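You operate a simulated robot arm through the tools that you are given. There is no shell and no other tool.

You are at the controls of a simulated two-armed robot. One attempt, no reset.

## Task
Wipe the smudge off the black display with the green block, then put it in the PASS tray.
Fine: wet the block's felt in the blue dish first; put the block back. What is to be rubbed or washed off counts as gone when no trace of it is left.

It is judged by the outcome, as a careful person would: the job done as asked, and still so three seconds after it is handed in. It fails if anything else is knocked over, pushed out of place, dropped, spilled or broken.

## Robot
Two 7-joint arms with fingered hands on one trunk that stands fixed in place. Base frame: the origin is at the foot of the trunk, x ahead of it, y to its left, z up. Lengths are in mm, angles in degrees, forces in N, time in s.
The left shoulder is at [68, 174, 1015], the right one opposite. With the tool pointing down near the work surface each hand reaches from about 340 to 760 mm from the base axis, measured 20 degrees to its own side. Payload 3.8 kg a hand.
Tool frame (each hand has its own): the origin (TCP) lies between the finger pads and is the grasp point; the fingertips stand 26 mm ahead of it; z points along the fingers, y is the line along which they close. The gripper opens to 132 mm; its body begins 73 mm behind the TCP. The gripper is a hand of 3 fingers: y runs from the thumb to the fingers, the wrist lies at [0, 0, -224] in the tool frame, and closing takes about 1.5 s.
Orientation is that of the tool frame in the base frame, as [roll, pitch, yaw] about the fixed x, y, z axes, in that order (R = Rz(yaw) Ry(pitch) Rx(roll)). With the fingers straight down and closing along the base's y, the tool's x points along the base's -x, its y along +y and its z along -z.

## Interface
- The arms move only by the tool play_rows. It takes "left_rows", "right_rows" or both (then of equal length, played together; a hand with none holds still); each is a list of rows, each a list of 6 numbers: the shift along the tool's x, y, z in units of 100 mm (1.0 is 100 mm), then the turn, a rotation vector about the tool's x, y, z in units of 45 degrees (1.0 is 45 degrees). In form: [[x, y, z, rx, ry, rz], ...]. A call has 1 to 20 rows; each row is the pose to reach, as a shift and turn from the pose commanded when the call began, along the tool's axes at that moment. "left_grip" and "right_grip" are, for a hand that has rows, the finger opening in mm, from 0 to 132, set as the call begins (left out, the last holds). A call with a number of a shift or a turn outside -1 to 1 is refused whole. A row lasts 0.2 s, in which the tool goes at most 50 mm and 8.6 degrees; a call with a longer step from one row to the next is refused whole, and so is a gripper value outside its range. Where a pose cannot be reached the arm comes as near as it can. A force on the tool above 40 N (or 10 N above the force at the start of the call, whichever is more), or a blocked arm, ends the call early, and 0.2 s more pass. Each finger travels about 108 mm/s and halts on what it meets, pressing with about 27 N; the grip force reading is that of the motor and also rises with nothing between the fingers. The clock runs only during rows and for 0.2 s after the last one: add rows that repeat a pose to give the fingers time. It gives the time, the measured TCP pose, the force on the tool (base axes), the opening and the grip force at its end, in the units of the frame above (readings bear some noise), with the torque about the TCP (base axes, N m) and any sound that the robot's microphone picked up.
- Cameras (640 x 400 px; columns grow to the right, rows downward): "scene" is now at [157.6, 52.5, 928.3]; the picture's right is [0.60, -0.80, 0.00], its down [0.04, 0.03, -1.00] and it looks along [0.80, 0.60, 0.05] (base axes); focal length 218 px, centre (320, 200). "left" rides on the left gripper at [-62, 3, -92] in its tool frame; the picture's right is [-0.05, -1.00, 0.00], its down [0.83, -0.04, -0.56] and it looks along [0.55, -0.03, 0.83] (tool axes); focal length 230 px, centre (320, 200). "right" rides on the right gripper at [61, 3, -92] in its tool frame; the picture's right is [-0.05, 1.00, 0.00], its down [-0.83, -0.04, -0.56] and it looks along [-0.55, -0.03, 0.83] (tool axes); focal length 230 px, centre (320, 200). There is no depth. A picture from a camera that has moved, and an enlarged one, comes with that camera's place and axes in the base frame and with its lens.
- capture(camera): a new picture of that camera. No time passes.
- move_column(by): moves the trunk up (or, below 0, down) by that many mm; the arms and the scene camera ride with it, the base frame stays. It gives what a move gives, with no picture.
- curl_fingers(finger1, finger2, thumb_bend, hand): sets how far each is bent, from 0 (flat) to 1 (curled in); at 0.3 the hand is open as for a grip, at 0.7 the pads meet at the TCP. One left out holds its place. A second passes; each finger stops where it meets its share of the squeeze, and holds until it gets a number again. A gripper value or a shape takes the hand back. It gives what a move gives, with no picture; readings hold the bend of each and the force on the fingers (four entries, about 0 where the hand has none), thumb and palm.
- set_grasp(shape, hand): the hand has 3 fingers and takes this shape, open, in about a second: jaw (thumb against the fingers, like two jaws); tri (thumb and two fingers); tip (a fingertip pinch); poke (one finger out to press); point (the index stretched); flat (the hand flat); cup (the hand cupped); fist (a fist). The gripper value then closes the fingers along that shape, each until it touches; the sizes above hold for jaw. It gives what a move gives, with no picture.
- aim_head(pan, tilt): turns the head with the scene camera to pan (to the left, within 60 degrees either way) and tilt (down, from -29 to 69), counted from straight ahead of the robot (the tilt from the chest, where the trunk bows). It gives what a move gives.
- inspect(camera, box): a new picture of the part [left, top, right, bottom] of that camera's present view, enlarged. No time passes.
- sign_off(): hands the job in; it is judged then, once.

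Places have to be worked out from the pictures, the camera data and where the tool is seen. Open the grippers and draw the arms clear of the work before you hand the job in, unless the task says otherwise.

The tools are called as a command line: name --argument value ..., lists and objects as JSON in quotes. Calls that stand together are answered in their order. play_rows: Moves the arms, as the interface text tells. Its arguments: {"type":"object","properties":{"left_rows":{"type":"array"},"left_grip":{"type":"number"},"right_rows":{"type":"array"},"right_grip":{"type":"number"}},"required":[]} The other tools are called the same way: move_column (by) moves the trunk up or down; set_grasp (shape, hand) gives the hand a shape; curl_fingers (finger1, finger2, thumb_bend, hand) moves the fingers one by one; aim_head (pan, tilt) turns the head that bears the scene camera; capture (camera) takes a picture; inspect (camera, box) takes an enlarged picture of a part of a camera's view; sign_off () hands the job in.

At the start:

```text
time_s: 0.0
left_tool_pos: [355.6, 373.5, 1060.6]
left_tool_rot: [180.0, 0.1, 180.0]
left_contact_force: [0.7, -0.6, -0.3]
left_wrist_torque: [-0.01, 0.02, 0.01]
left_finger_gap: 131.9
left_grasp_force: 0.0
left_shape: jaw
left_bend: [0.3, 0.3, 0.3]
left_finger forces: [0.0, 0.0, 0.0, 0.0, 0.0, 0.0]
right_tool_pos: [435.0, 65.8, 1004.6]
right_tool_rot: [-179.9, 0.1, -180.0]
right_contact_force: [-0.4, 0.3, -1.1]
right_wrist_torque: [0.01, -0.02, 0.01]
right_finger_gap: 131.9
right_grasp_force: 0.1
right_shape: jaw
right_bend: [0.3, 0.3, 0.3]
right_finger forces: [0.0, 0.0, 0.0, 0.1, 0.0, 0.0]
trunk travel left (down, up): [-325.0, 157.0]
head pan, tilt (commanded): [36.9, -3.1]
```

scene: 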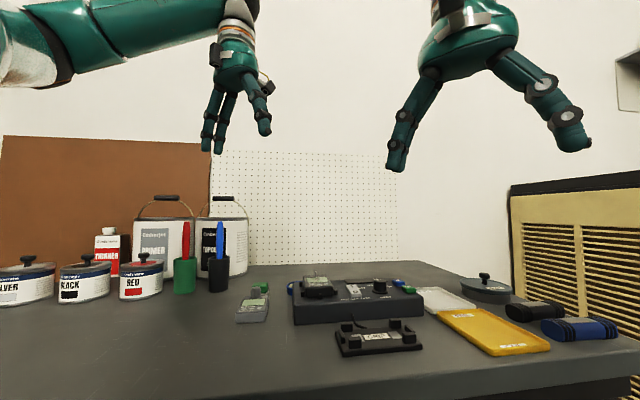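
right: 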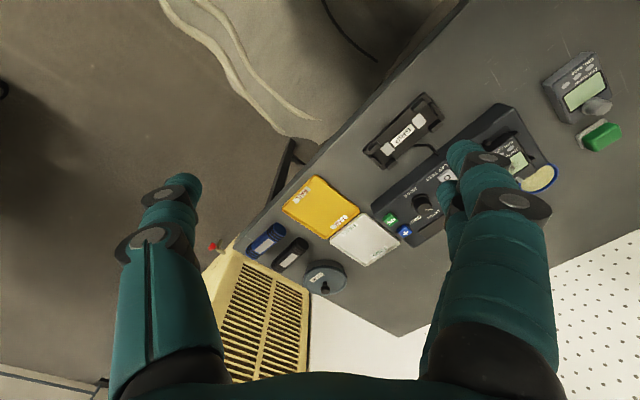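
left: 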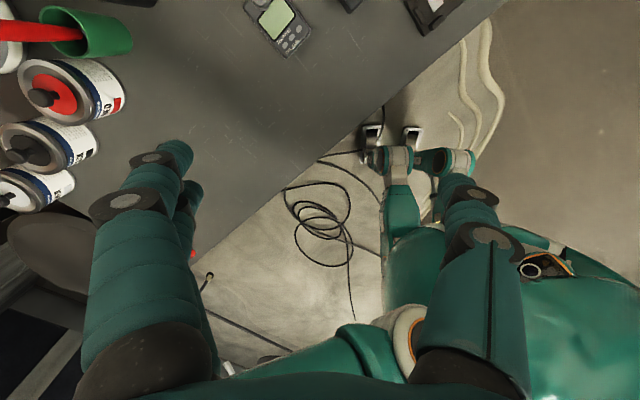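

I begin by looking at the bench: the pictures show a device, trays, a dish and a green block near a meter, so I tilt the head down for a better view.

aim_head --pan 25 --tilt 30

inspect --camera "right" --box '[340, 40, 640, 260]'

```text
time_s: 1.0
left_tool_pos: [355.7, 373.2, 1060.6]
left_tool_rot: [180.0, -0.1, -180.0]
left_contact_force: [-0.1, 0.9, 0.0]
left_wrist_torque: [0.0, -0.02, 0.02]
left_finger_gap: 131.9
left_grasp_force: 0.0
left_shape: jaw
left_bend: [0.3, 0.3, 0.3]
left_finger forces: [0.1, 0.0, 0.1, 0.1, 0.0, 0.0]
right_tool_pos: [434.8, 66.1, 1005.1]
right_tool_rot: [-180.0, 0.1, -179.9]
right_contact_force: [-0.3, 0.1, -0.8]
right_wrist_torque: [0.02, 0.02, 0.01]
right_finger_gap: 131.9
right_grasp_force: 0.0
right_shape: jaw
right_bend: [0.3, 0.3, 0.3]
right_finger forces: [0.1, 0.0, 0.1, 0.0, 0.1, 0.0]
trunk travel left (down, up): [-325.0, 157.0]
head pan, tilt (commanded): [25.0, 30.0]
```

```text
1.82 times, centred on (490, 150) of right
camera zoom: at [372.3, 69.9, 1097.3], right [0.05, 1.0, 0.0], down [0.83, -0.04, 0.56], along [0.56, -0.03, -0.83], focal length 418 px, centre (11, 291)
```

zoom: 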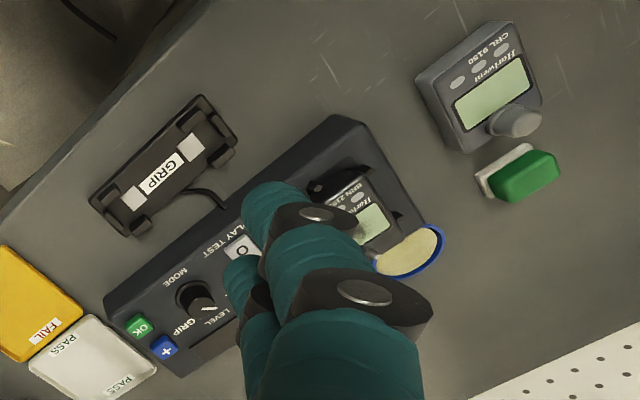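

Next I take the scene view with the head tilted down.

capture --camera "scene"

inspect --camera "scene" --box '[200, 150, 460, 310]'

```text
taken
camera scene: at [168.7, 37.7, 875.1], right [0.42, -0.91, 0.0], down [-0.45, -0.21, -0.87], along [0.79, 0.37, -0.5], focal length 218 px, centre (320, 200)
```

scene: 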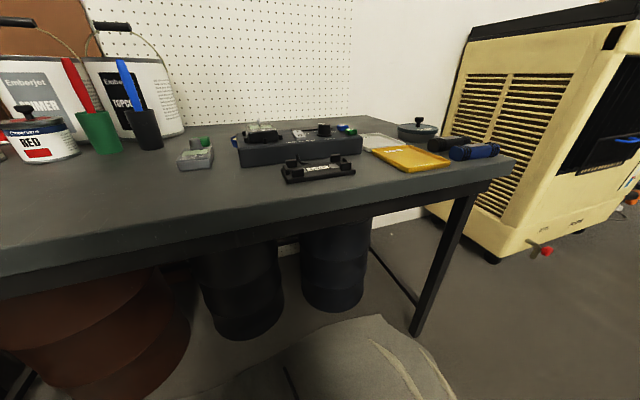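

```text
2.46 times, centred on (330, 230) of scene
camera zoom: at [168.7, 37.7, 875.1], right [0.42, -0.91, 0.0], down [-0.45, -0.21, -0.87], along [0.79, 0.37, -0.5], focal length 536 px, centre (295, 126)
```

zoom: 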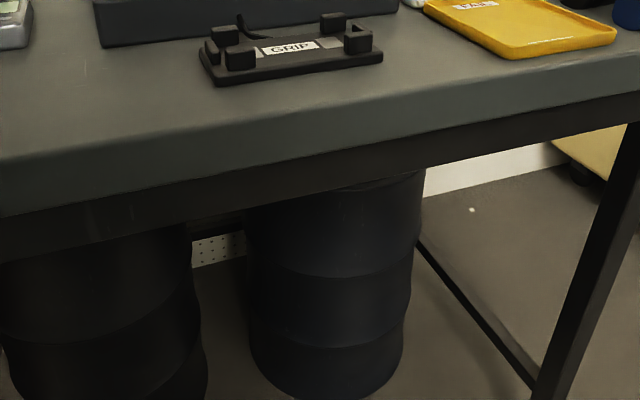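

The bench surface works out at about z≈720 and stands turned about 37° to me. I raise the trunk for a steeper look and aim at the device, meter and block.

move_column --by 150

aim_head --pan 40 --tilt 38

capture --camera "scene"

```text
time_s: 2.7
left_tool_pos: [356.0, 373.2, 1208.9]
left_tool_rot: [-179.8, -0.1, 180.0]
left_contact_force: [0.2, 0.0, 0.5]
left_wrist_torque: [0.01, -0.03, 0.0]
left_finger_gap: 132.0
left_grasp_force: 0.1
left_shape: jaw
left_bend: [0.3, 0.3, 0.3]
left_finger forces: [0.1, 0.1, 0.0, 0.1, 0.0, 0.0]
right_tool_pos: [435.3, 65.2, 1153.1]
right_tool_rot: [-180.0, 0.0, -180.0]
right_contact_force: [0.7, -0.5, -0.2]
right_wrist_torque: [0.0, -0.01, 0.0]
right_finger_gap: 132.0
right_grasp_force: 0.1
right_shape: jaw
right_bend: [0.3, 0.3, 0.3]
right_finger forces: [0.0, 0.0, 0.1, 0.0, 0.1, 0.1]
trunk travel left (down, up): [-475.0, 7.0]
head pan, tilt (commanded): [25.0, 30.0]
```

```text
time_s: 3.5
left_tool_pos: [354.4, 373.0, 1211.4]
left_tool_rot: [-180.0, 0.1, -180.0]
left_contact_force: [-0.3, -0.5, -1.0]
left_wrist_torque: [-0.02, 0.0, 0.02]
left_finger_gap: 131.8
left_grasp_force: 0.1
left_shape: jaw
left_bend: [0.3, 0.3, 0.3]
left_finger forces: [0.1, 0.1, 0.0, 0.1, 0.0, 0.1]
right_tool_pos: [434.1, 64.5, 1155.0]
right_tool_rot: [-180.0, 0.1, -180.0]
right_contact_force: [-0.1, 0.4, 0.3]
right_wrist_torque: [0.03, 0.04, 0.01]
right_finger_gap: 131.8
right_grasp_force: 0.1
right_shape: jaw
right_bend: [0.3, 0.3, 0.3]
right_finger forces: [0.0, 0.1, 0.1, 0.0, 0.1, 0.1]
trunk travel left (down, up): [-475.0, 7.0]
head pan, tilt (commanded): [40.0, 38.0]
```

```text
taken
camera scene: at [172.5, 54.8, 1046.8], right [0.64, -0.77, 0.0], down [-0.47, -0.4, -0.79], along [0.6, 0.51, -0.62], focal length 218 px, centre (320, 200)
```

scene: 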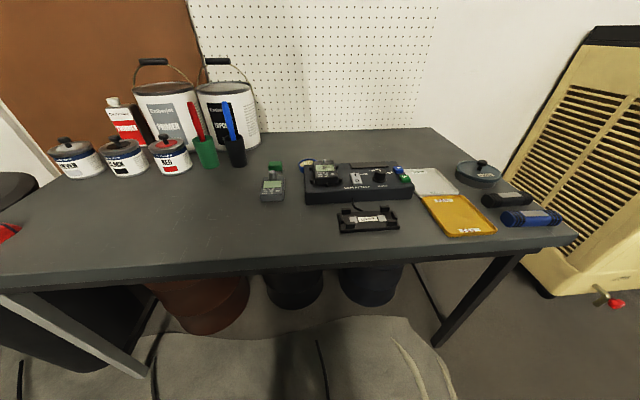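

This is a good overview. I zoom in on the fixture, block and dish, and then on the trays.

inspect --camera "scene" --box '[250, 140, 410, 240]'

inspect --camera "scene" --box '[290, 150, 354, 190]'

inspect --camera "scene" --box '[390, 140, 566, 250]'

inspect --camera "scene" --box '[250, 150, 314, 210]'

```text
4.00 times, centred on (330, 190) of scene
camera zoom: at [172.5, 54.8, 1046.8], right [0.64, -0.77, 0.0], down [-0.47, -0.4, -0.79], along [0.6, 0.51, -0.62], focal length 871 px, centre (280, 240)
```

zoom: 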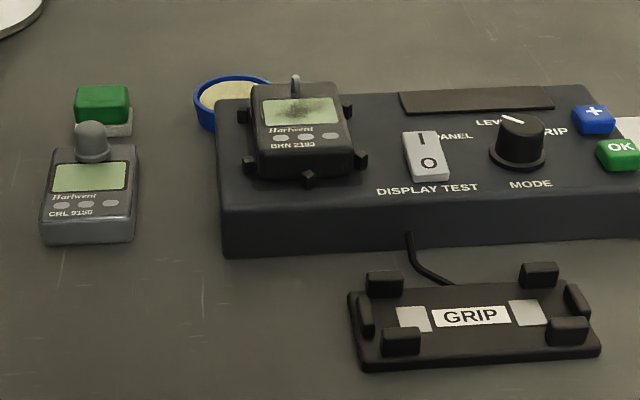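

```text
10.00 times, centred on (322, 170) of scene
camera zoom: at [172.5, 54.8, 1046.8], right [0.64, -0.77, 0.0], down [-0.47, -0.4, -0.79], along [0.6, 0.51, -0.62], focal length 2177 px, centre (300, 500)
```

zoom: 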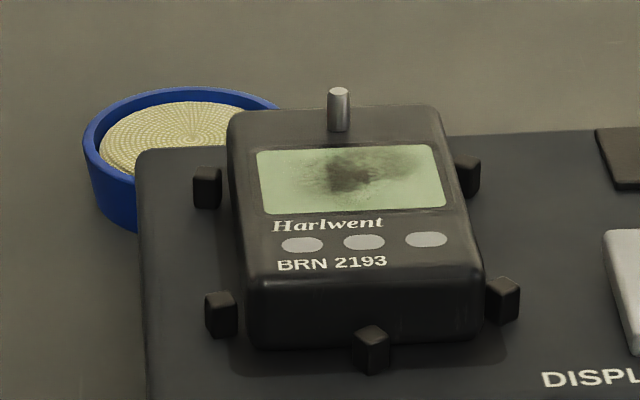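

```text
3.64 times, centred on (478, 195) of scene
camera zoom: at [172.5, 54.8, 1046.8], right [0.64, -0.77, 0.0], down [-0.47, -0.4, -0.79], along [0.6, 0.51, -0.62], focal length 792 px, centre (-254, 218)
```

zoom: 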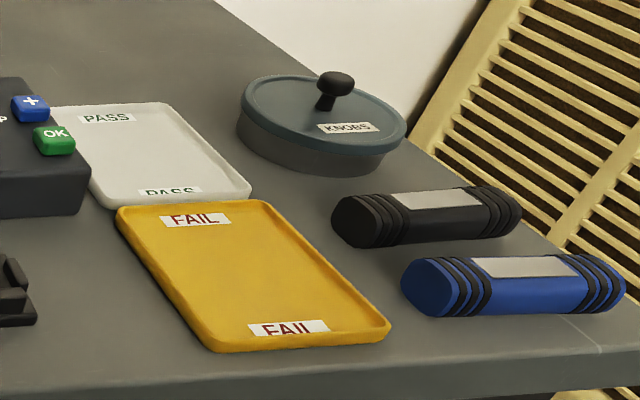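

```text
6.67 times, centred on (282, 180) of scene
camera zoom: at [172.5, 54.8, 1046.8], right [0.64, -0.77, 0.0], down [-0.47, -0.4, -0.79], along [0.6, 0.51, -0.62], focal length 1451 px, centre (573, 333)
```

zoom: 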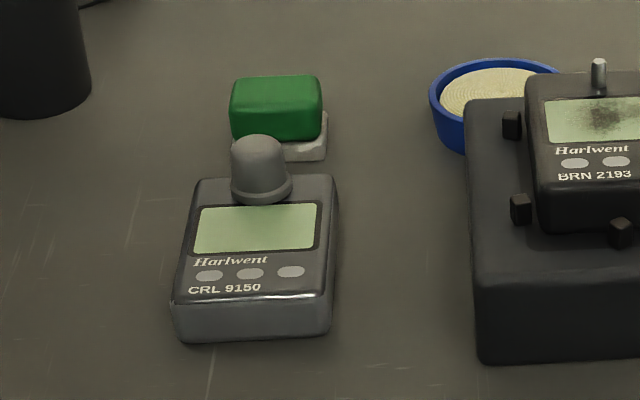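

The black unit BRN 2193 sits in a nest on the fixture with a dark smudge on its screen. The green block stands felt-down behind the grey meter, and the blue dish is half behind the fixture. I take right-camera zooms for triangulation.

capture --camera "right"

inspect --camera "right" --box '[430, 80, 590, 180]'

inspect --camera "right" --box '[280, 140, 440, 240]'

capture --camera "left"

```text
taken
camera right: at [372.1, 69.9, 1247.4], right [0.05, 1.0, 0.0], down [0.83, -0.04, 0.56], along [0.56, -0.03, -0.83], focal length 230 px, centre (320, 200)
```

right: 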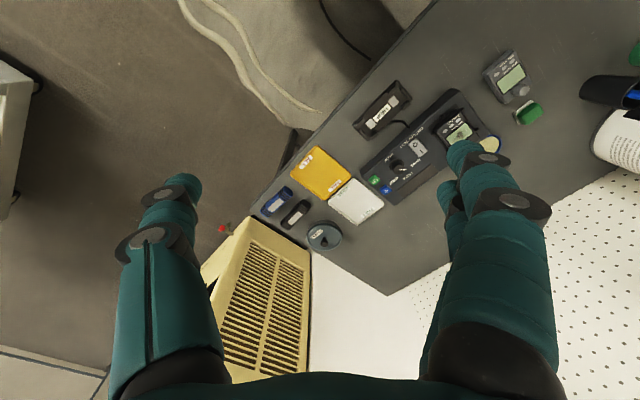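

```text
4.00 times, centred on (510, 130) of right
camera zoom: at [372.1, 69.9, 1247.4], right [0.05, 1.0, 0.0], down [0.83, -0.04, 0.56], along [0.56, -0.03, -0.83], focal length 920 px, centre (-440, 480)
```

zoom: 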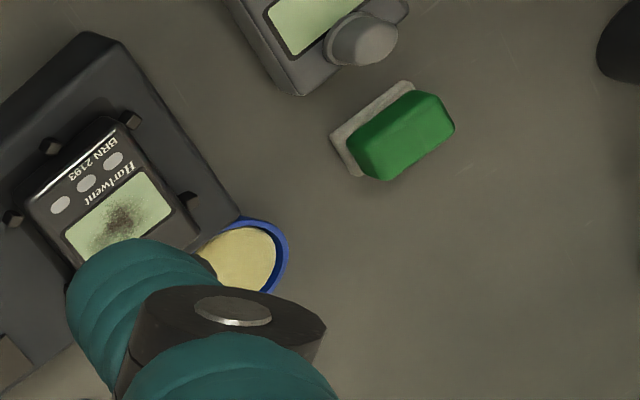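

```text
4.00 times, centred on (360, 190) of right
camera zoom: at [372.1, 69.9, 1247.4], right [0.05, 1.0, 0.0], down [0.83, -0.04, 0.56], along [0.56, -0.03, -0.83], focal length 920 px, centre (160, 240)
```

zoom: 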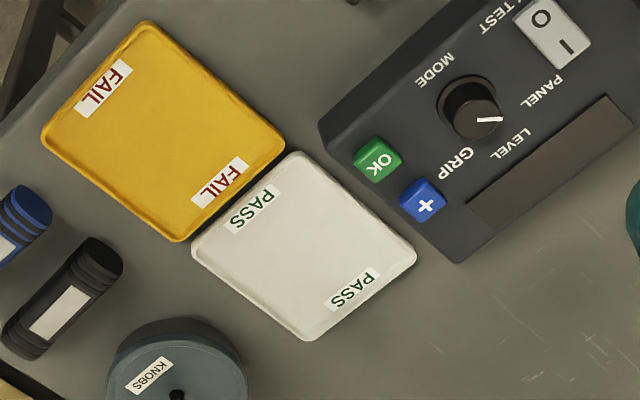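

```text
taken
camera left: at [416.1, 377.7, 1303.5], right [0.05, -1.0, 0.0], down [-0.83, -0.04, 0.56], along [-0.55, -0.03, -0.83], focal length 230 px, centre (320, 200)
```

left: 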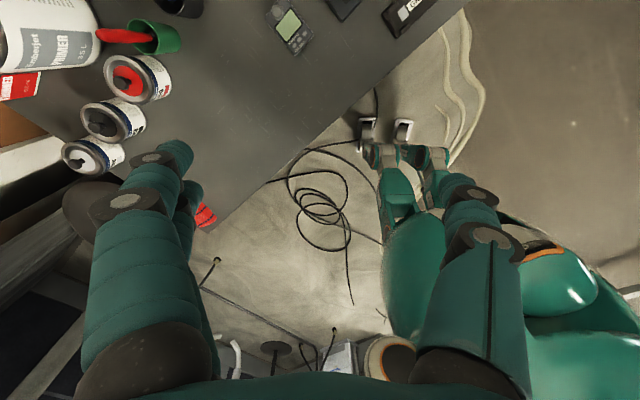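

I zoom further on the block and the black unit to get their sizes and orientation.

inspect --camera "scene" --box '[260, 155, 292, 175]'

inspect --camera "right" --box '[505, 95, 553, 125]'

inspect --camera "right" --box '[424, 95, 504, 145]'

inspect --camera "scene" --box '[300, 152, 348, 182]'

```text
16.00 times, centred on (276, 165) of scene
camera zoom: at [172.5, 54.8, 1046.8], right [0.64, -0.77, 0.0], down [-0.47, -0.4, -0.79], along [0.6, 0.51, -0.62], focal length 3483 px, centre (1024, 760)
```

zoom: 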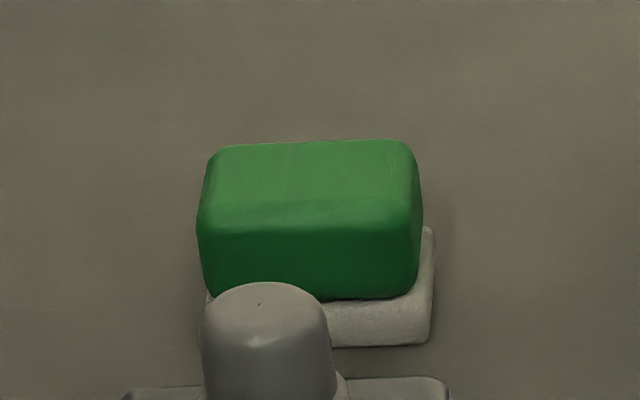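

```text
13.33 times, centred on (529, 110) of right
camera zoom: at [372.1, 69.9, 1247.4], right [0.05, 1.0, 0.0], down [0.83, -0.04, 0.56], along [0.56, -0.03, -0.83], focal length 3068 px, centre (-2467, 1400)
```

zoom: 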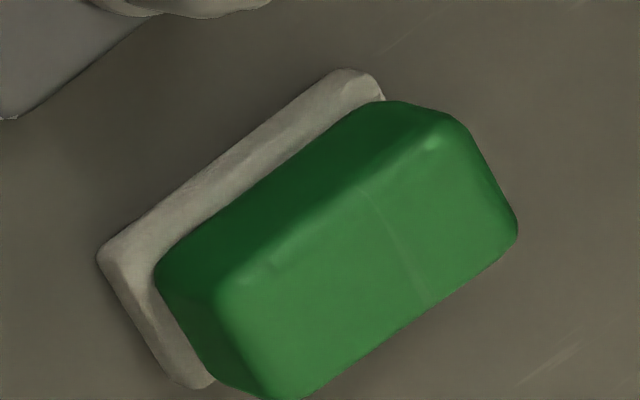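

```text
8.00 times, centred on (464, 120) of right
camera zoom: at [372.1, 69.9, 1247.4], right [0.05, 1.0, 0.0], down [0.83, -0.04, 0.56], along [0.56, -0.03, -0.83], focal length 1841 px, centre (-832, 840)
```

zoom: 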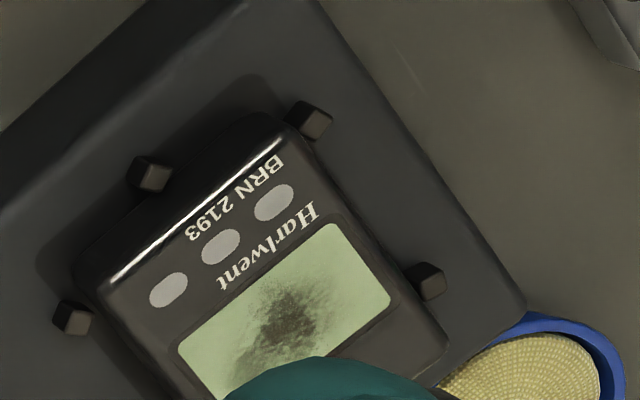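

```text
13.33 times, centred on (324, 167) of scene
camera zoom: at [172.5, 54.8, 1046.8], right [0.64, -0.77, 0.0], down [-0.47, -0.4, -0.79], along [0.6, 0.51, -0.62], focal length 2903 px, centre (267, 640)
```

zoom: 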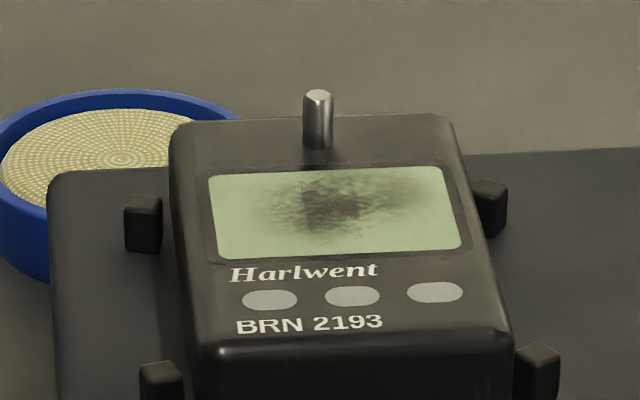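

From the two views I put the block at about (517, 511), with its long axis (about 42 mm) running at −49°, and the dish at about (573, 430). I turn the left hand 41° so it will close along the block's long axis, and bring it partway over.

play_rows --left_rows '[[-0.15, 0.13, 0.15, 0, 0, -0.15], [-0.3, 0.26, 0.3, 0, 0, -0.3], [-0.45, 0.39, 0.45, 0, 0, -0.45], [-0.6, 0.52, 0.6, 0, 0, -0.6], [-0.75, 0.65, 0.75, 0, 0, -0.75], [-0.9, 0.8, 0.9, 0, 0, -0.911]]'

```text
time_s: 4.9
left_tool_pos: [445.8, 454.3, 1122.1]
left_tool_rot: [179.9, 0.0, -139.0]
left_contact_force: [-0.5, -0.7, 0.3]
left_wrist_torque: [0.0, 0.03, -0.01]
left_finger_gap: 131.6
left_grasp_force: 0.0
left_shape: jaw
left_bend: [0.3, 0.3, 0.3]
left_finger forces: [0.0, 0.0, 0.0, 0.0, 0.0, 0.0]
right_tool_pos: [435.3, 65.9, 1154.8]
right_tool_rot: [-180.0, 0.1, -179.9]
right_contact_force: [-0.5, -0.3, -0.3]
right_wrist_torque: [0.02, -0.02, 0.02]
right_finger_gap: 131.8
right_grasp_force: 0.1
right_shape: jaw
right_bend: [0.3, 0.3, 0.3]
right_finger forces: [0.0, 0.0, 0.1, 0.1, 0.0, 0.1]
trunk travel left (down, up): [-475.0, 7.0]
head pan, tilt (commanded): [40.0, 38.0]
```

The turn was reached. I look through the left camera from here.

capture --camera "left"

capture --camera "scene"

```text
taken
camera left: at [490.6, 498.6, 1215.1], right [0.7, -0.72, 0.0], down [-0.6, -0.58, 0.56], along [-0.4, -0.39, -0.83], focal length 230 px, centre (320, 200)
```

left: 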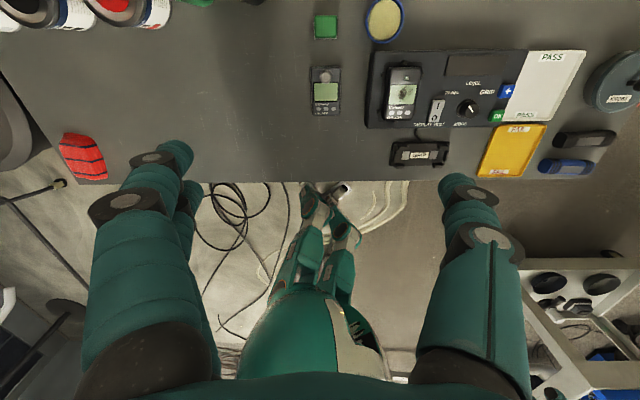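

```text
taken
camera scene: at [173.1, 55.1, 1046.6], right [0.64, -0.77, 0.0], down [-0.47, -0.4, -0.79], along [0.6, 0.51, -0.62], focal length 218 px, centre (320, 200)
```

scene: 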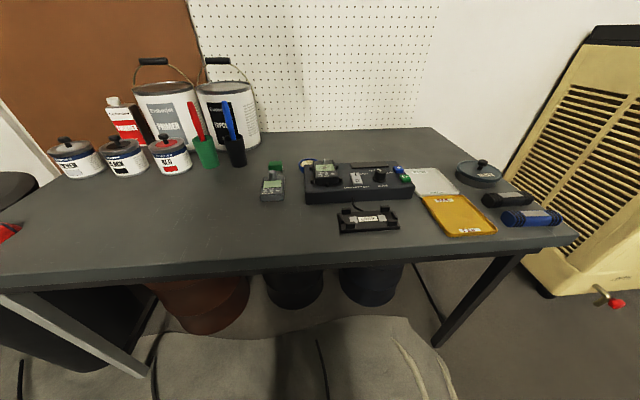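

The left camera gives an almost straight-down view. I zoom in on block, dish and fixture.

inspect --camera "left" --box '[290, 0, 450, 100]'

inspect --camera "left" --box '[360, 50, 440, 130]'

inspect --camera "left" --box '[440, 30, 600, 130]'

inspect --camera "left" --box '[300, 0, 348, 50]'

```text
4.00 times, centred on (370, 50) of left
camera zoom: at [490.6, 498.6, 1215.1], right [0.7, -0.72, 0.0], down [-0.6, -0.58, 0.56], along [-0.4, -0.39, -0.83], focal length 920 px, centre (120, 800)
```

zoom: 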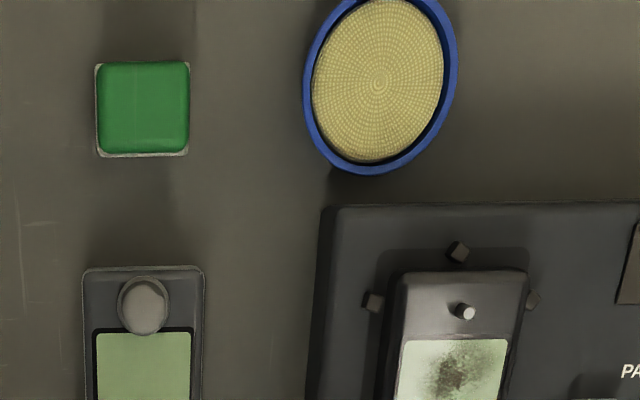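

```text
5.00 times, centred on (400, 90) of left
camera zoom: at [490.6, 498.6, 1215.1], right [0.7, -0.72, 0.0], down [-0.6, -0.58, 0.56], along [-0.4, -0.39, -0.83], focal length 1150 px, centre (-80, 750)
```

zoom: 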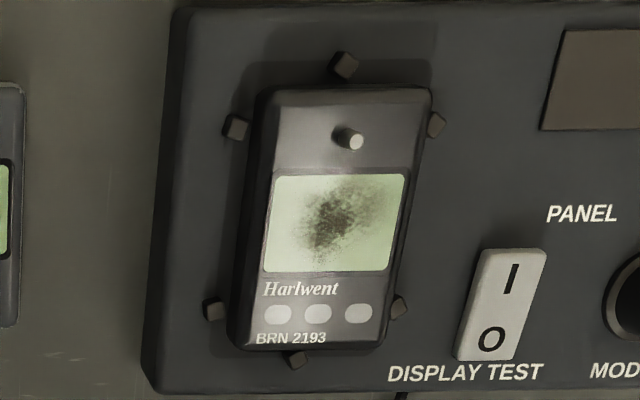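

```text
4.00 times, centred on (520, 80) of left
camera zoom: at [490.6, 498.6, 1215.1], right [0.7, -0.72, 0.0], down [-0.6, -0.58, 0.56], along [-0.4, -0.39, -0.83], focal length 920 px, centre (-480, 680)
```

zoom: 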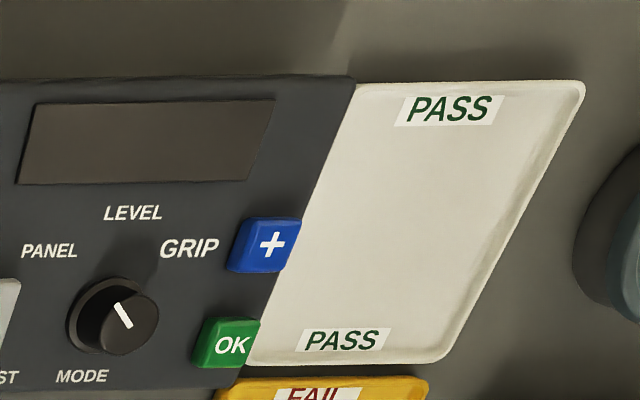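

```text
8.00 times, centred on (324, 25) of left
camera zoom: at [490.6, 498.6, 1215.1], right [0.7, -0.72, 0.0], down [-0.6, -0.58, 0.56], along [-0.4, -0.39, -0.83], focal length 1841 px, centre (288, 1600)
```

zoom: 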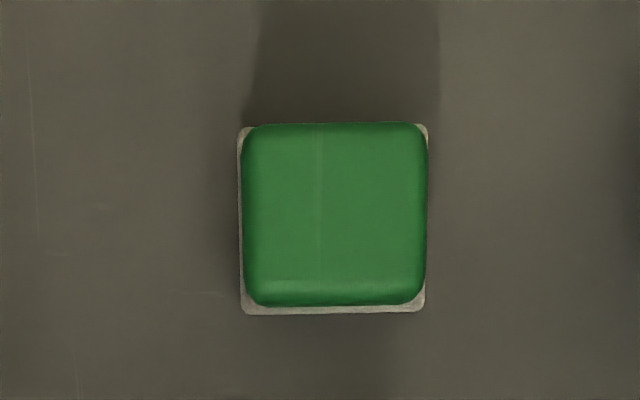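

The left and scene views agree on: table z≈720, block centre (515.5, 509), 40×32 mm, turned 45°, top at about 745. The dish is at (589, 444) with its rim at about 736, and the screen centre is at (540, 345) at z≈781. I move above the block and add the last 4° of turn.

play_rows --left_rows '[[-0.18, -0.01, 0.2, 0, 0, -0.02], [-0.36, -0.02, 0.4, 0, 0, -0.04], [-0.54, -0.03, 0.6, 0, 0, -0.06], [-0.72, -0.04, 0.8, 0, 0, -0.08], [-0.886, -0.043, 1.0, 0, 0, -0.089]]' --left_grip 90

play_rows --left_rows '[[0, 0, 0.25, 0, 0, 0], [0, 0, 0.5, 0, 0, 0], [0, 0, 0.75, 0, 0, 0], [0, 0, 1.0, 0, 0, 0]]'

capture --camera "left"

capture --camera "scene"

```text
time_s: 6.1
left_tool_pos: [510.7, 508.1, 1025.0]
left_tool_rot: [-179.9, 0.1, -135.0]
left_contact_force: [-0.8, -0.9, 0.3]
left_wrist_torque: [0.0, -0.02, 0.02]
left_finger_gap: 90.3
left_grasp_force: 0.2
left_shape: jaw
left_bend: [0.68, 0.68, 0.65]
left_finger forces: [0.0, 0.1, 0.0, 0.1, 0.0, 0.0]
left hand out of reach, approached as far as the arm can: row 5
right_tool_pos: [434.2, 66.3, 1154.7]
right_tool_rot: [179.9, 0.1, 179.9]
right_contact_force: [-0.6, -0.3, 0.5]
right_wrist_torque: [-0.03, 0.0, 0.0]
right_finger_gap: 131.9
right_grasp_force: 0.0
right_shape: jaw
right_bend: [0.3, 0.3, 0.3]
right_finger forces: [0.1, 0.0, 0.1, 0.0, 0.0, 0.0]
trunk travel left (down, up): [-475.0, 7.0]
head pan, tilt (commanded): [40.0, 38.0]
```

```text
time_s: 7.1
left_tool_pos: [485.6, 500.7, 936.8]
left_tool_rot: [-179.9, 0.1, -135.0]
left_contact_force: [0.2, -0.4, 0.4]
left_wrist_torque: [0.01, 0.0, 0.03]
left_finger_gap: 90.4
left_grasp_force: 0.1
left_shape: jaw
left_bend: [0.68, 0.68, 0.65]
left_finger forces: [0.0, 0.0, 0.1, 0.1, 0.0, 0.0]
left hand out of reach, approached as far as the arm can: row 1, 2, 3, 4
right_tool_pos: [434.1, 65.8, 1155.0]
right_tool_rot: [-180.0, 0.3, -180.0]
right_contact_force: [0.4, 0.8, -0.1]
right_wrist_torque: [0.02, -0.01, -0.02]
right_finger_gap: 132.0
right_grasp_force: 0.0
right_shape: jaw
right_bend: [0.3, 0.3, 0.3]
right_finger forces: [0.0, 0.0, 0.1, 0.0, 0.0, 0.0]
trunk travel left (down, up): [-475.0, 7.0]
head pan, tilt (commanded): [40.0, 38.0]
```

```text
taken
camera left: at [525.9, 547.1, 1030.7], right [0.74, -0.67, 0.0], down [-0.56, -0.62, 0.55], along [-0.37, -0.41, -0.83], focal length 230 px, centre (320, 200)
```

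left: 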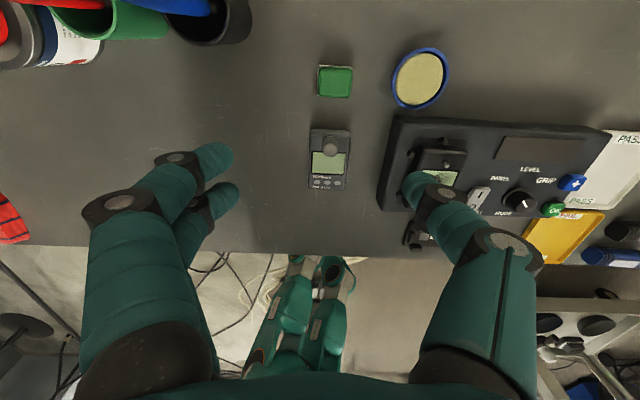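

```text
taken
camera scene: at [172.6, 55.0, 1046.8], right [0.64, -0.77, 0.0], down [-0.47, -0.4, -0.79], along [0.6, 0.51, -0.62], focal length 218 px, centre (320, 200)
```

scene: 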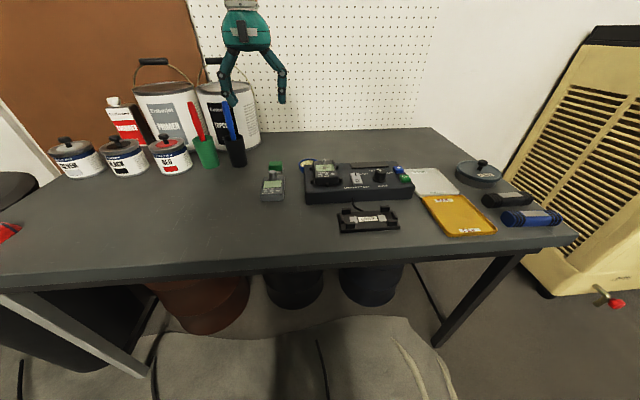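

The arm reports it is out of reach with the trunk raised: it stopped at (486, 501, 937) instead of (515, 509). I lift a little, look at the arm's posture, then lower the trunk to where the reach should be better.

play_rows --left_rows '[[0, 0, -0.3, 0, 0, 0], [0, 0, -0.6, 0, 0, 0], [0, 0, -1.0, 0, 0, 0]]'

aim_head --pan 55 --tilt -15

capture --camera "scene"

```text
time_s: 7.9
left_tool_pos: [486.0, 499.2, 1037.8]
left_tool_rot: [180.0, 0.0, -135.0]
left_contact_force: [-0.2, -0.3, 0.3]
left_wrist_torque: [0.03, -0.03, 0.0]
left_finger_gap: 90.6
left_grasp_force: 0.0
left_shape: jaw
left_bend: [0.68, 0.68, 0.65]
left_finger forces: [0.0, 0.1, 0.1, 0.0, 0.0, 0.1]
right_tool_pos: [435.6, 65.4, 1155.8]
right_tool_rot: [-179.9, 0.1, 180.0]
right_contact_force: [-0.9, 0.0, -1.4]
right_wrist_torque: [-0.02, -0.02, -0.02]
right_finger_gap: 131.9
right_grasp_force: 0.0
right_shape: jaw
right_bend: [0.3, 0.3, 0.3]
right_finger forces: [0.1, 0.0, 0.0, 0.0, 0.1, 0.0]
trunk travel left (down, up): [-475.0, 7.0]
head pan, tilt (commanded): [40.0, 38.0]
```

```text
time_s: 9.1
left_tool_pos: [487.1, 500.4, 1034.6]
left_tool_rot: [-179.9, 0.0, -135.0]
left_contact_force: [-0.2, -0.4, -0.8]
left_wrist_torque: [0.01, 0.01, -0.02]
left_finger_gap: 90.4
left_grasp_force: 0.0
left_shape: jaw
left_bend: [0.68, 0.68, 0.65]
left_finger forces: [0.0, 0.1, 0.1, 0.0, 0.0, 0.1]
right_tool_pos: [433.7, 63.9, 1154.5]
right_tool_rot: [179.9, 0.1, 179.9]
right_contact_force: [0.7, -0.1, 0.3]
right_wrist_torque: [-0.02, -0.01, 0.02]
right_finger_gap: 132.0
right_grasp_force: 0.0
right_shape: jaw
right_bend: [0.3, 0.3, 0.3]
right_finger forces: [0.1, 0.0, 0.1, 0.0, 0.0, 0.0]
trunk travel left (down, up): [-475.0, 7.0]
head pan, tilt (commanded): [55.0, -15.0]
```

```text
taken
camera scene: at [152.6, 65.4, 1129.8], right [0.82, -0.57, 0.0], down [0.15, 0.21, -0.97], along [0.55, 0.79, 0.26], focal length 218 px, centre (320, 200)
```

scene: 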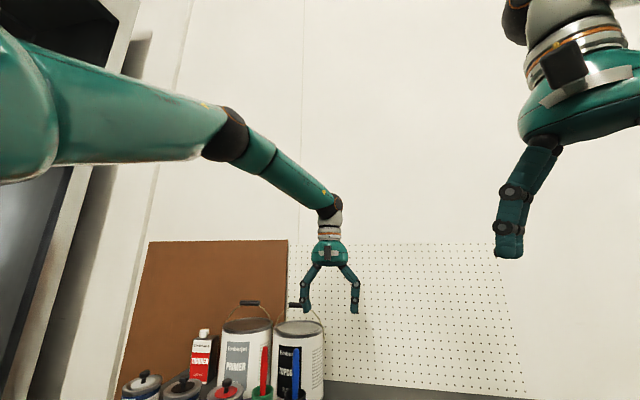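

The arm is stretched to the left with the elbow out. I lower the trunk back to its starting height, with the hand still well clear of the bench, and look again.

move_column --by -150

aim_head --pan 42 --tilt 25

capture --camera "scene"

```text
time_s: 10.9
left_tool_pos: [486.5, 503.0, 884.3]
left_tool_rot: [180.0, 0.0, -135.0]
left_contact_force: [-0.4, 0.6, -0.2]
left_wrist_torque: [0.01, 0.02, -0.04]
left_finger_gap: 90.3
left_grasp_force: 0.1
left_shape: jaw
left_bend: [0.68, 0.68, 0.65]
left_finger forces: [0.1, 0.0, 0.0, 0.0, 0.0, 0.1]
right_tool_pos: [434.3, 66.7, 1003.9]
right_tool_rot: [-180.0, 0.0, -180.0]
right_contact_force: [0.1, 0.5, 0.2]
right_wrist_torque: [0.01, 0.03, -0.01]
right_finger_gap: 132.2
right_grasp_force: 0.1
right_shape: jaw
right_bend: [0.3, 0.3, 0.3]
right_finger forces: [0.1, 0.0, 0.1, 0.0, 0.0, 0.1]
trunk travel left (down, up): [-325.0, 157.0]
head pan, tilt (commanded): [55.0, -15.0]
```

```text
time_s: 11.9
left_tool_pos: [486.0, 501.7, 883.8]
left_tool_rot: [180.0, -0.1, -135.0]
left_contact_force: [-0.1, -0.5, -0.1]
left_wrist_torque: [0.01, 0.03, -0.02]
left_finger_gap: 90.1
left_grasp_force: 0.0
left_shape: jaw
left_bend: [0.68, 0.68, 0.65]
left_finger forces: [0.0, 0.0, 0.0, 0.1, 0.0, 0.1]
right_tool_pos: [433.7, 66.1, 1004.4]
right_tool_rot: [-179.9, 0.2, -180.0]
right_contact_force: [-0.7, 0.2, 0.2]
right_wrist_torque: [-0.02, -0.04, 0.01]
right_finger_gap: 132.0
right_grasp_force: 0.0
right_shape: jaw
right_bend: [0.3, 0.3, 0.3]
right_finger forces: [0.1, 0.1, 0.1, 0.0, 0.0, 0.1]
trunk travel left (down, up): [-325.0, 157.0]
head pan, tilt (commanded): [42.0, 25.0]
```

```text
taken
camera scene: at [155.2, 61.1, 883.1], right [0.67, -0.74, 0.0], down [-0.31, -0.28, -0.91], along [0.67, 0.61, -0.42], focal length 218 px, centre (320, 200)
```

scene: 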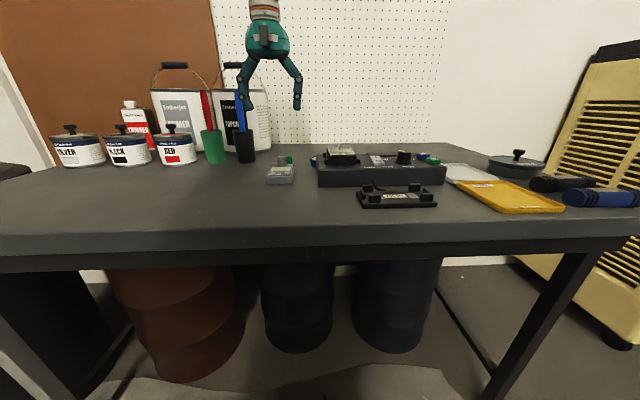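

The hand is at (486, 502, 884) with the trunk back at its start height. I try the shift to over the block here to see whether it is reachable.

play_rows --left_rows '[[-0.13, -0.08, 0.1, 0, 0, 0], [-0.257, -0.157, 0.2, 0, 0, 0], [-0.257, -0.157, 0.34, 0, 0, 0]]'

```text
time_s: 12.8
left_tool_pos: [514.0, 508.9, 850.6]
left_tool_rot: [179.9, 0.0, -135.0]
left_contact_force: [-0.3, -1.0, -0.2]
left_wrist_torque: [-0.03, 0.02, -0.01]
left_finger_gap: 90.1
left_grasp_force: 0.1
left_shape: jaw
left_bend: [0.68, 0.68, 0.65]
left_finger forces: [0.0, 0.1, 0.0, 0.1, 0.0, 0.0]
right_tool_pos: [434.0, 65.6, 1005.8]
right_tool_rot: [-180.0, 0.1, 180.0]
right_contact_force: [0.4, 0.0, 0.3]
right_wrist_torque: [-0.02, 0.03, 0.0]
right_finger_gap: 132.0
right_grasp_force: 0.1
right_shape: jaw
right_bend: [0.3, 0.3, 0.3]
right_finger forces: [0.0, 0.0, 0.0, 0.1, 0.0, 0.0]
trunk travel left (down, up): [-325.0, 157.0]
head pan, tilt (commanded): [42.0, 25.0]
```

It is reachable at this relative height, so I will use the trunk for the descent and keep the arm posture. First I check alignment with the left camera and the scene camera.

capture --camera "left"

capture --camera "scene"

inspect --camera "scene" --box '[220, 60, 380, 200]'

```text
taken
camera left: at [555.2, 556.5, 942.8], right [0.74, -0.67, 0.0], down [-0.56, -0.62, 0.55], along [-0.37, -0.41, -0.83], focal length 230 px, centre (320, 200)
```

left: 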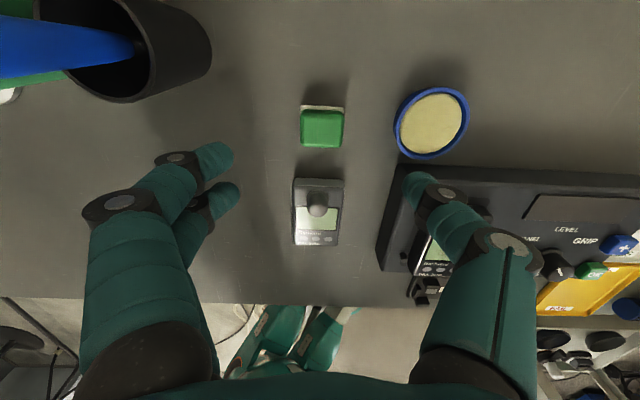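

```text
taken
camera scene: at [155.3, 61.1, 883.0], right [0.67, -0.74, 0.0], down [-0.31, -0.28, -0.91], along [0.67, 0.61, -0.42], focal length 218 px, centre (320, 200)
```

scene: 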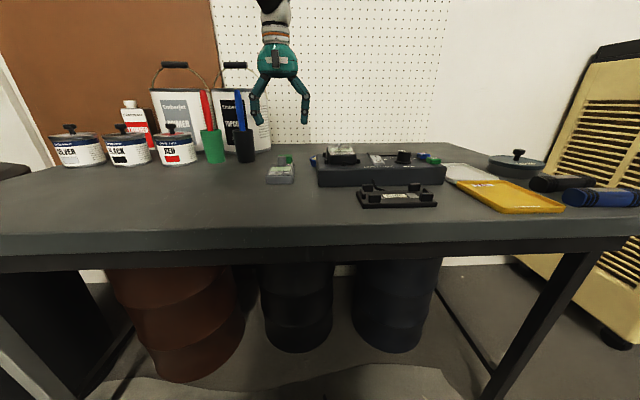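

```text
2.86 times, centred on (300, 130) of scene
camera zoom: at [155.3, 61.1, 883.0], right [0.67, -0.74, 0.0], down [-0.31, -0.28, -0.91], along [0.67, 0.61, -0.42], focal length 622 px, centre (377, 400)
```

zoom: 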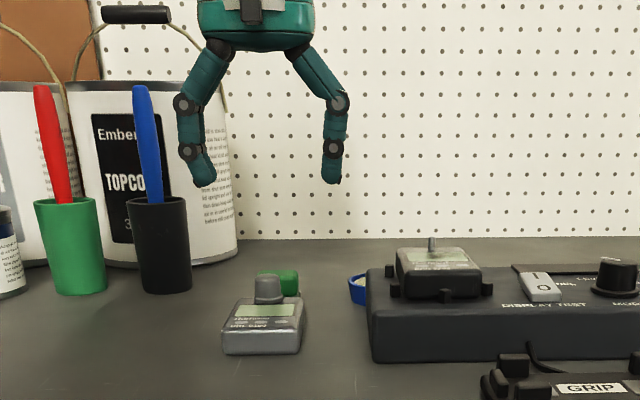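

I zoom on the block to refine its place from this nearer view.

inspect --camera "left" --box '[282, 90, 362, 160]'

inspect --camera "left" --box '[370, 70, 530, 170]'

```text
5.71 times, centred on (322, 125) of left
camera zoom: at [555.2, 556.5, 942.8], right [0.74, -0.67, 0.0], down [-0.56, -0.62, 0.55], along [-0.37, -0.41, -0.83], focal length 1315 px, centre (309, 629)
```

zoom: 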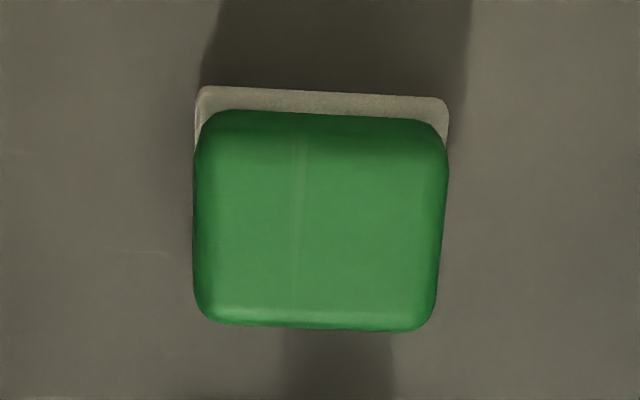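

```text
4.00 times, centred on (450, 120) of left
camera zoom: at [555.2, 556.5, 942.8], right [0.74, -0.67, 0.0], down [-0.56, -0.62, 0.55], along [-0.37, -0.41, -0.83], focal length 920 px, centre (-200, 520)
```

zoom: 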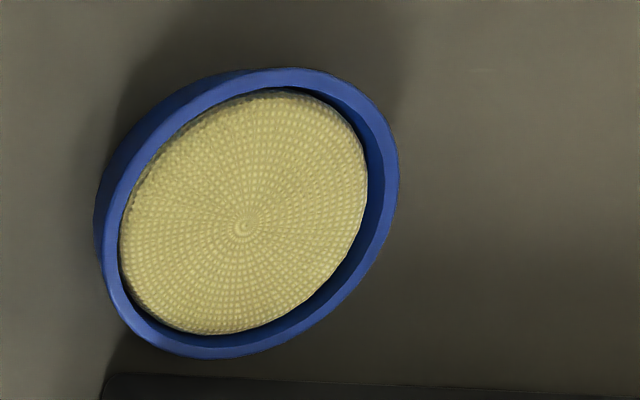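

Block centre refined to about (516, 510), so the hand is only 2 mm off. I correct that and preset the fingers to a 62 mm opening so the thumb stays clear of the dish.

play_rows --left_rows '[[-0.02, -0.008, 0, 0, 0, 0], [-0.02, -0.008, 0.1, 0, 0, 0], [-0.02, -0.008, 0.2, 0, 0, 0], [-0.02, -0.008, 0.2, 0, 0, 0]]' --left_grip 62

capture --camera "left"

```text
time_s: 13.8
left_tool_pos: [516.8, 510.0, 829.5]
left_tool_rot: [-180.0, -0.1, -135.1]
left_contact_force: [0.4, 0.0, 0.4]
left_wrist_torque: [0.02, -0.04, -0.01]
left_finger_gap: 62.4
left_grasp_force: 0.1
left_shape: jaw
left_bend: [0.73, 0.73, 0.7]
left_finger forces: [0.1, 0.0, 0.0, 0.0, 0.0, 0.1]
right_tool_pos: [433.6, 65.8, 1005.8]
right_tool_rot: [179.9, 0.1, 179.9]
right_contact_force: [-0.2, -0.2, -0.1]
right_wrist_torque: [-0.03, -0.01, 0.0]
right_finger_gap: 131.8
right_grasp_force: 0.1
right_shape: jaw
right_bend: [0.3, 0.3, 0.3]
right_finger forces: [0.0, 0.0, 0.0, 0.0, 0.0, 0.0]
trunk travel left (down, up): [-325.0, 157.0]
head pan, tilt (commanded): [42.0, 25.0]
```

```text
taken
camera left: at [557.9, 557.0, 922.2], right [0.74, -0.67, 0.0], down [-0.56, -0.62, 0.56], along [-0.37, -0.41, -0.83], focal length 230 px, centre (320, 200)
```

left: 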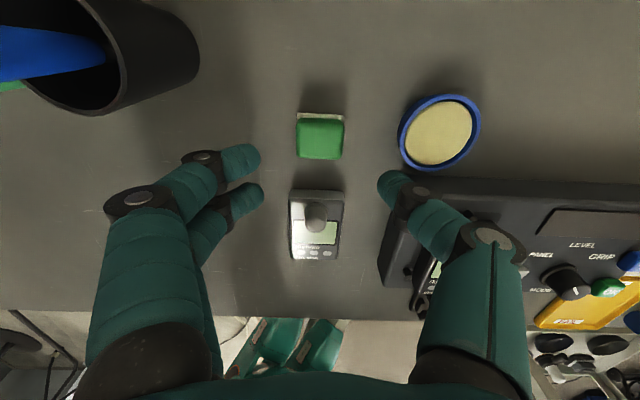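

Alignment looks good, with the fingers straddling the block's line. I lower the trunk 60 mm and check again.

move_column --by -60

capture --camera "left"

aim_head --pan 48 --tilt 15

capture --camera "scene"

```text
time_s: 14.8
left_tool_pos: [517.6, 508.9, 770.9]
left_tool_rot: [180.0, 0.0, -135.0]
left_contact_force: [1.1, 0.3, 0.3]
left_wrist_torque: [0.02, -0.01, 0.01]
left_finger_gap: 62.6
left_grasp_force: 0.1
left_shape: jaw
left_bend: [0.73, 0.73, 0.7]
left_finger forces: [0.0, 0.0, 0.0, 0.0, 0.1, 0.0]
right_tool_pos: [434.1, 66.2, 944.7]
right_tool_rot: [-179.9, 0.1, -180.0]
right_contact_force: [0.3, 0.0, 0.9]
right_wrist_torque: [-0.06, 0.0, 0.0]
right_finger_gap: 132.1
right_grasp_force: 0.1
right_shape: jaw
right_bend: [0.3, 0.3, 0.3]
right_finger forces: [0.1, 0.0, 0.0, 0.1, 0.1, 0.0]
trunk travel left (down, up): [-265.0, 217.0]
head pan, tilt (commanded): [42.0, 25.0]
```

```text
taken
camera left: at [557.6, 556.9, 862.9], right [0.74, -0.67, 0.0], down [-0.56, -0.62, 0.55], along [-0.37, -0.41, -0.83], focal length 230 px, centre (320, 200)
```

left: 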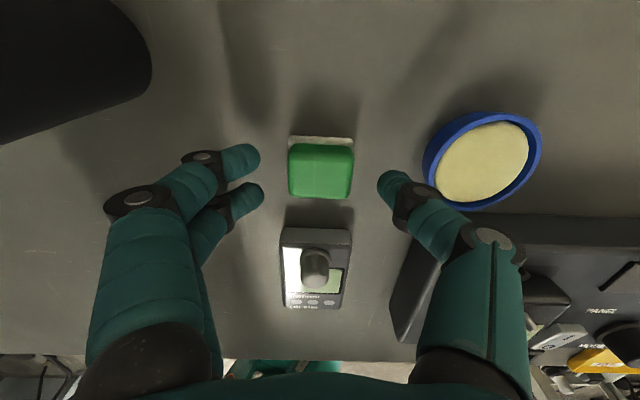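

```text
time_s: 15.5
left_tool_pos: [516.9, 510.1, 770.4]
left_tool_rot: [-179.9, 0.0, -135.1]
left_contact_force: [0.4, 0.5, -0.7]
left_wrist_torque: [0.03, 0.01, -0.03]
left_finger_gap: 62.6
left_grasp_force: 0.0
left_shape: jaw
left_bend: [0.73, 0.73, 0.7]
left_finger forces: [0.0, 0.0, 0.0, 0.0, 0.0, 0.1]
right_tool_pos: [433.5, 66.2, 944.9]
right_tool_rot: [-179.9, 0.1, 180.0]
right_contact_force: [-0.1, 0.6, 0.2]
right_wrist_torque: [0.0, -0.01, -0.01]
right_finger_gap: 131.6
right_grasp_force: 0.0
right_shape: jaw
right_bend: [0.3, 0.3, 0.3]
right_finger forces: [0.0, 0.0, 0.0, 0.0, 0.0, 0.1]
trunk travel left (down, up): [-265.0, 217.0]
head pan, tilt (commanded): [48.0, 15.0]
```

```text
taken
camera scene: at [144.9, 68.8, 841.8], right [0.74, -0.67, 0.0], down [-0.17, -0.19, -0.97], along [0.65, 0.72, -0.26], focal length 218 px, centre (320, 200)
```

scene: 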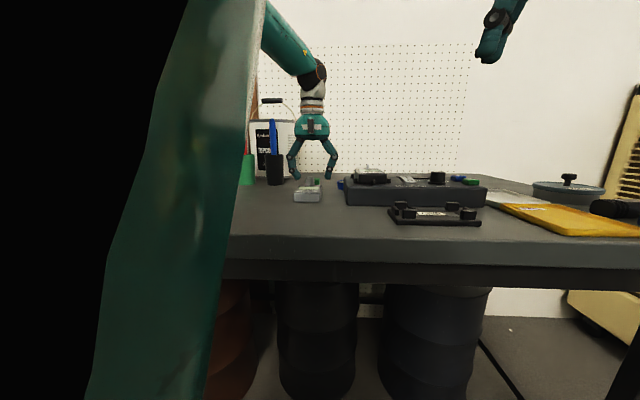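

I zoom in on the block and fingertips to check the fore-aft centring before the last descent.

inspect --camera "left" --box '[240, 110, 400, 220]'

inspect --camera "scene" --box '[270, 120, 366, 210]'

```text
3.64 times, centred on (320, 165) of left
camera zoom: at [557.7, 557.1, 862.4], right [0.74, -0.67, 0.0], down [-0.56, -0.62, 0.56], along [-0.37, -0.41, -0.83], focal length 837 px, centre (320, 327)
```

zoom: 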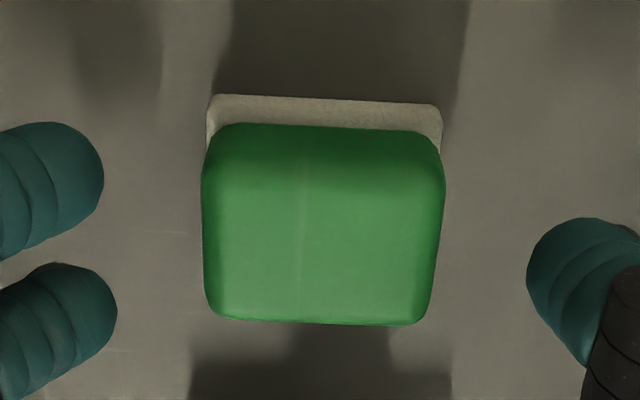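

```text
4.44 times, centred on (318, 165) of scene
camera zoom: at [144.9, 68.8, 841.8], right [0.74, -0.67, 0.0], down [-0.17, -0.19, -0.97], along [0.65, 0.72, -0.26], focal length 968 px, centre (329, 356)
```

zoom: 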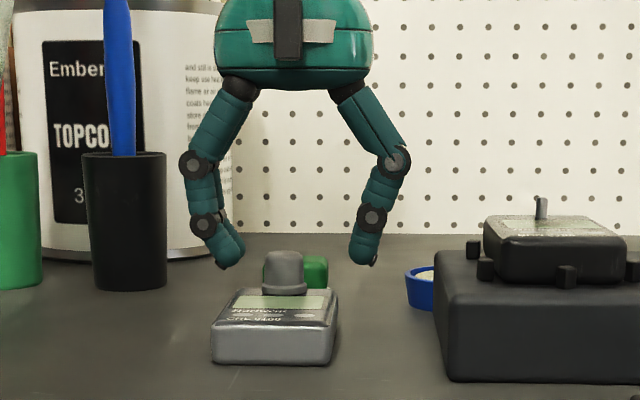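

The block is centred between the fingers. I lower the trunk the last 13 mm so the fingertips sit about 11 mm above the bench, on the green body and off the felt.

move_column --by -13

inspect --camera "scene" --box '[270, 110, 366, 200]'

```text
time_s: 16.1
left_tool_pos: [516.9, 510.6, 757.2]
left_tool_rot: [-180.0, 0.0, -135.0]
left_contact_force: [-0.6, 0.1, 0.2]
left_wrist_torque: [0.02, 0.03, 0.0]
left_finger_gap: 62.5
left_grasp_force: 0.1
left_shape: jaw
left_bend: [0.73, 0.73, 0.7]
left_finger forces: [0.0, 0.0, 0.0, 0.0, 0.0, 0.0]
right_tool_pos: [433.9, 65.5, 933.1]
right_tool_rot: [180.0, 0.0, -179.9]
right_contact_force: [-0.2, -0.4, -0.1]
right_wrist_torque: [-0.03, -0.01, 0.0]
right_finger_gap: 131.9
right_grasp_force: 0.1
right_shape: jaw
right_bend: [0.3, 0.3, 0.3]
right_finger forces: [0.0, 0.0, 0.1, 0.1, 0.1, 0.0]
trunk travel left (down, up): [-252.0, 230.0]
head pan, tilt (commanded): [48.0, 15.0]
```

```text
4.44 times, centred on (318, 155) of scene
camera zoom: at [144.2, 68.7, 829.5], right [0.74, -0.67, 0.0], down [-0.17, -0.19, -0.97], along [0.65, 0.72, -0.26], focal length 968 px, centre (329, 400)
```

zoom: 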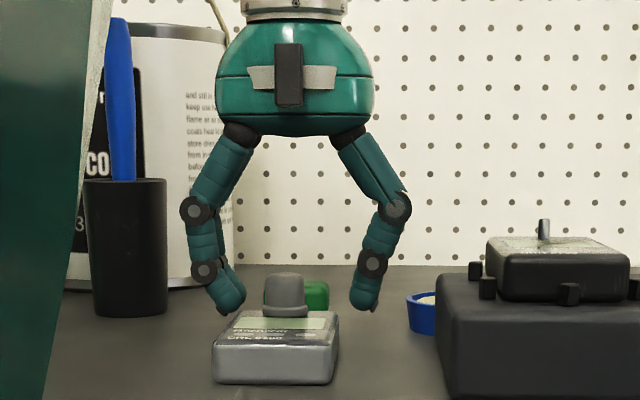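

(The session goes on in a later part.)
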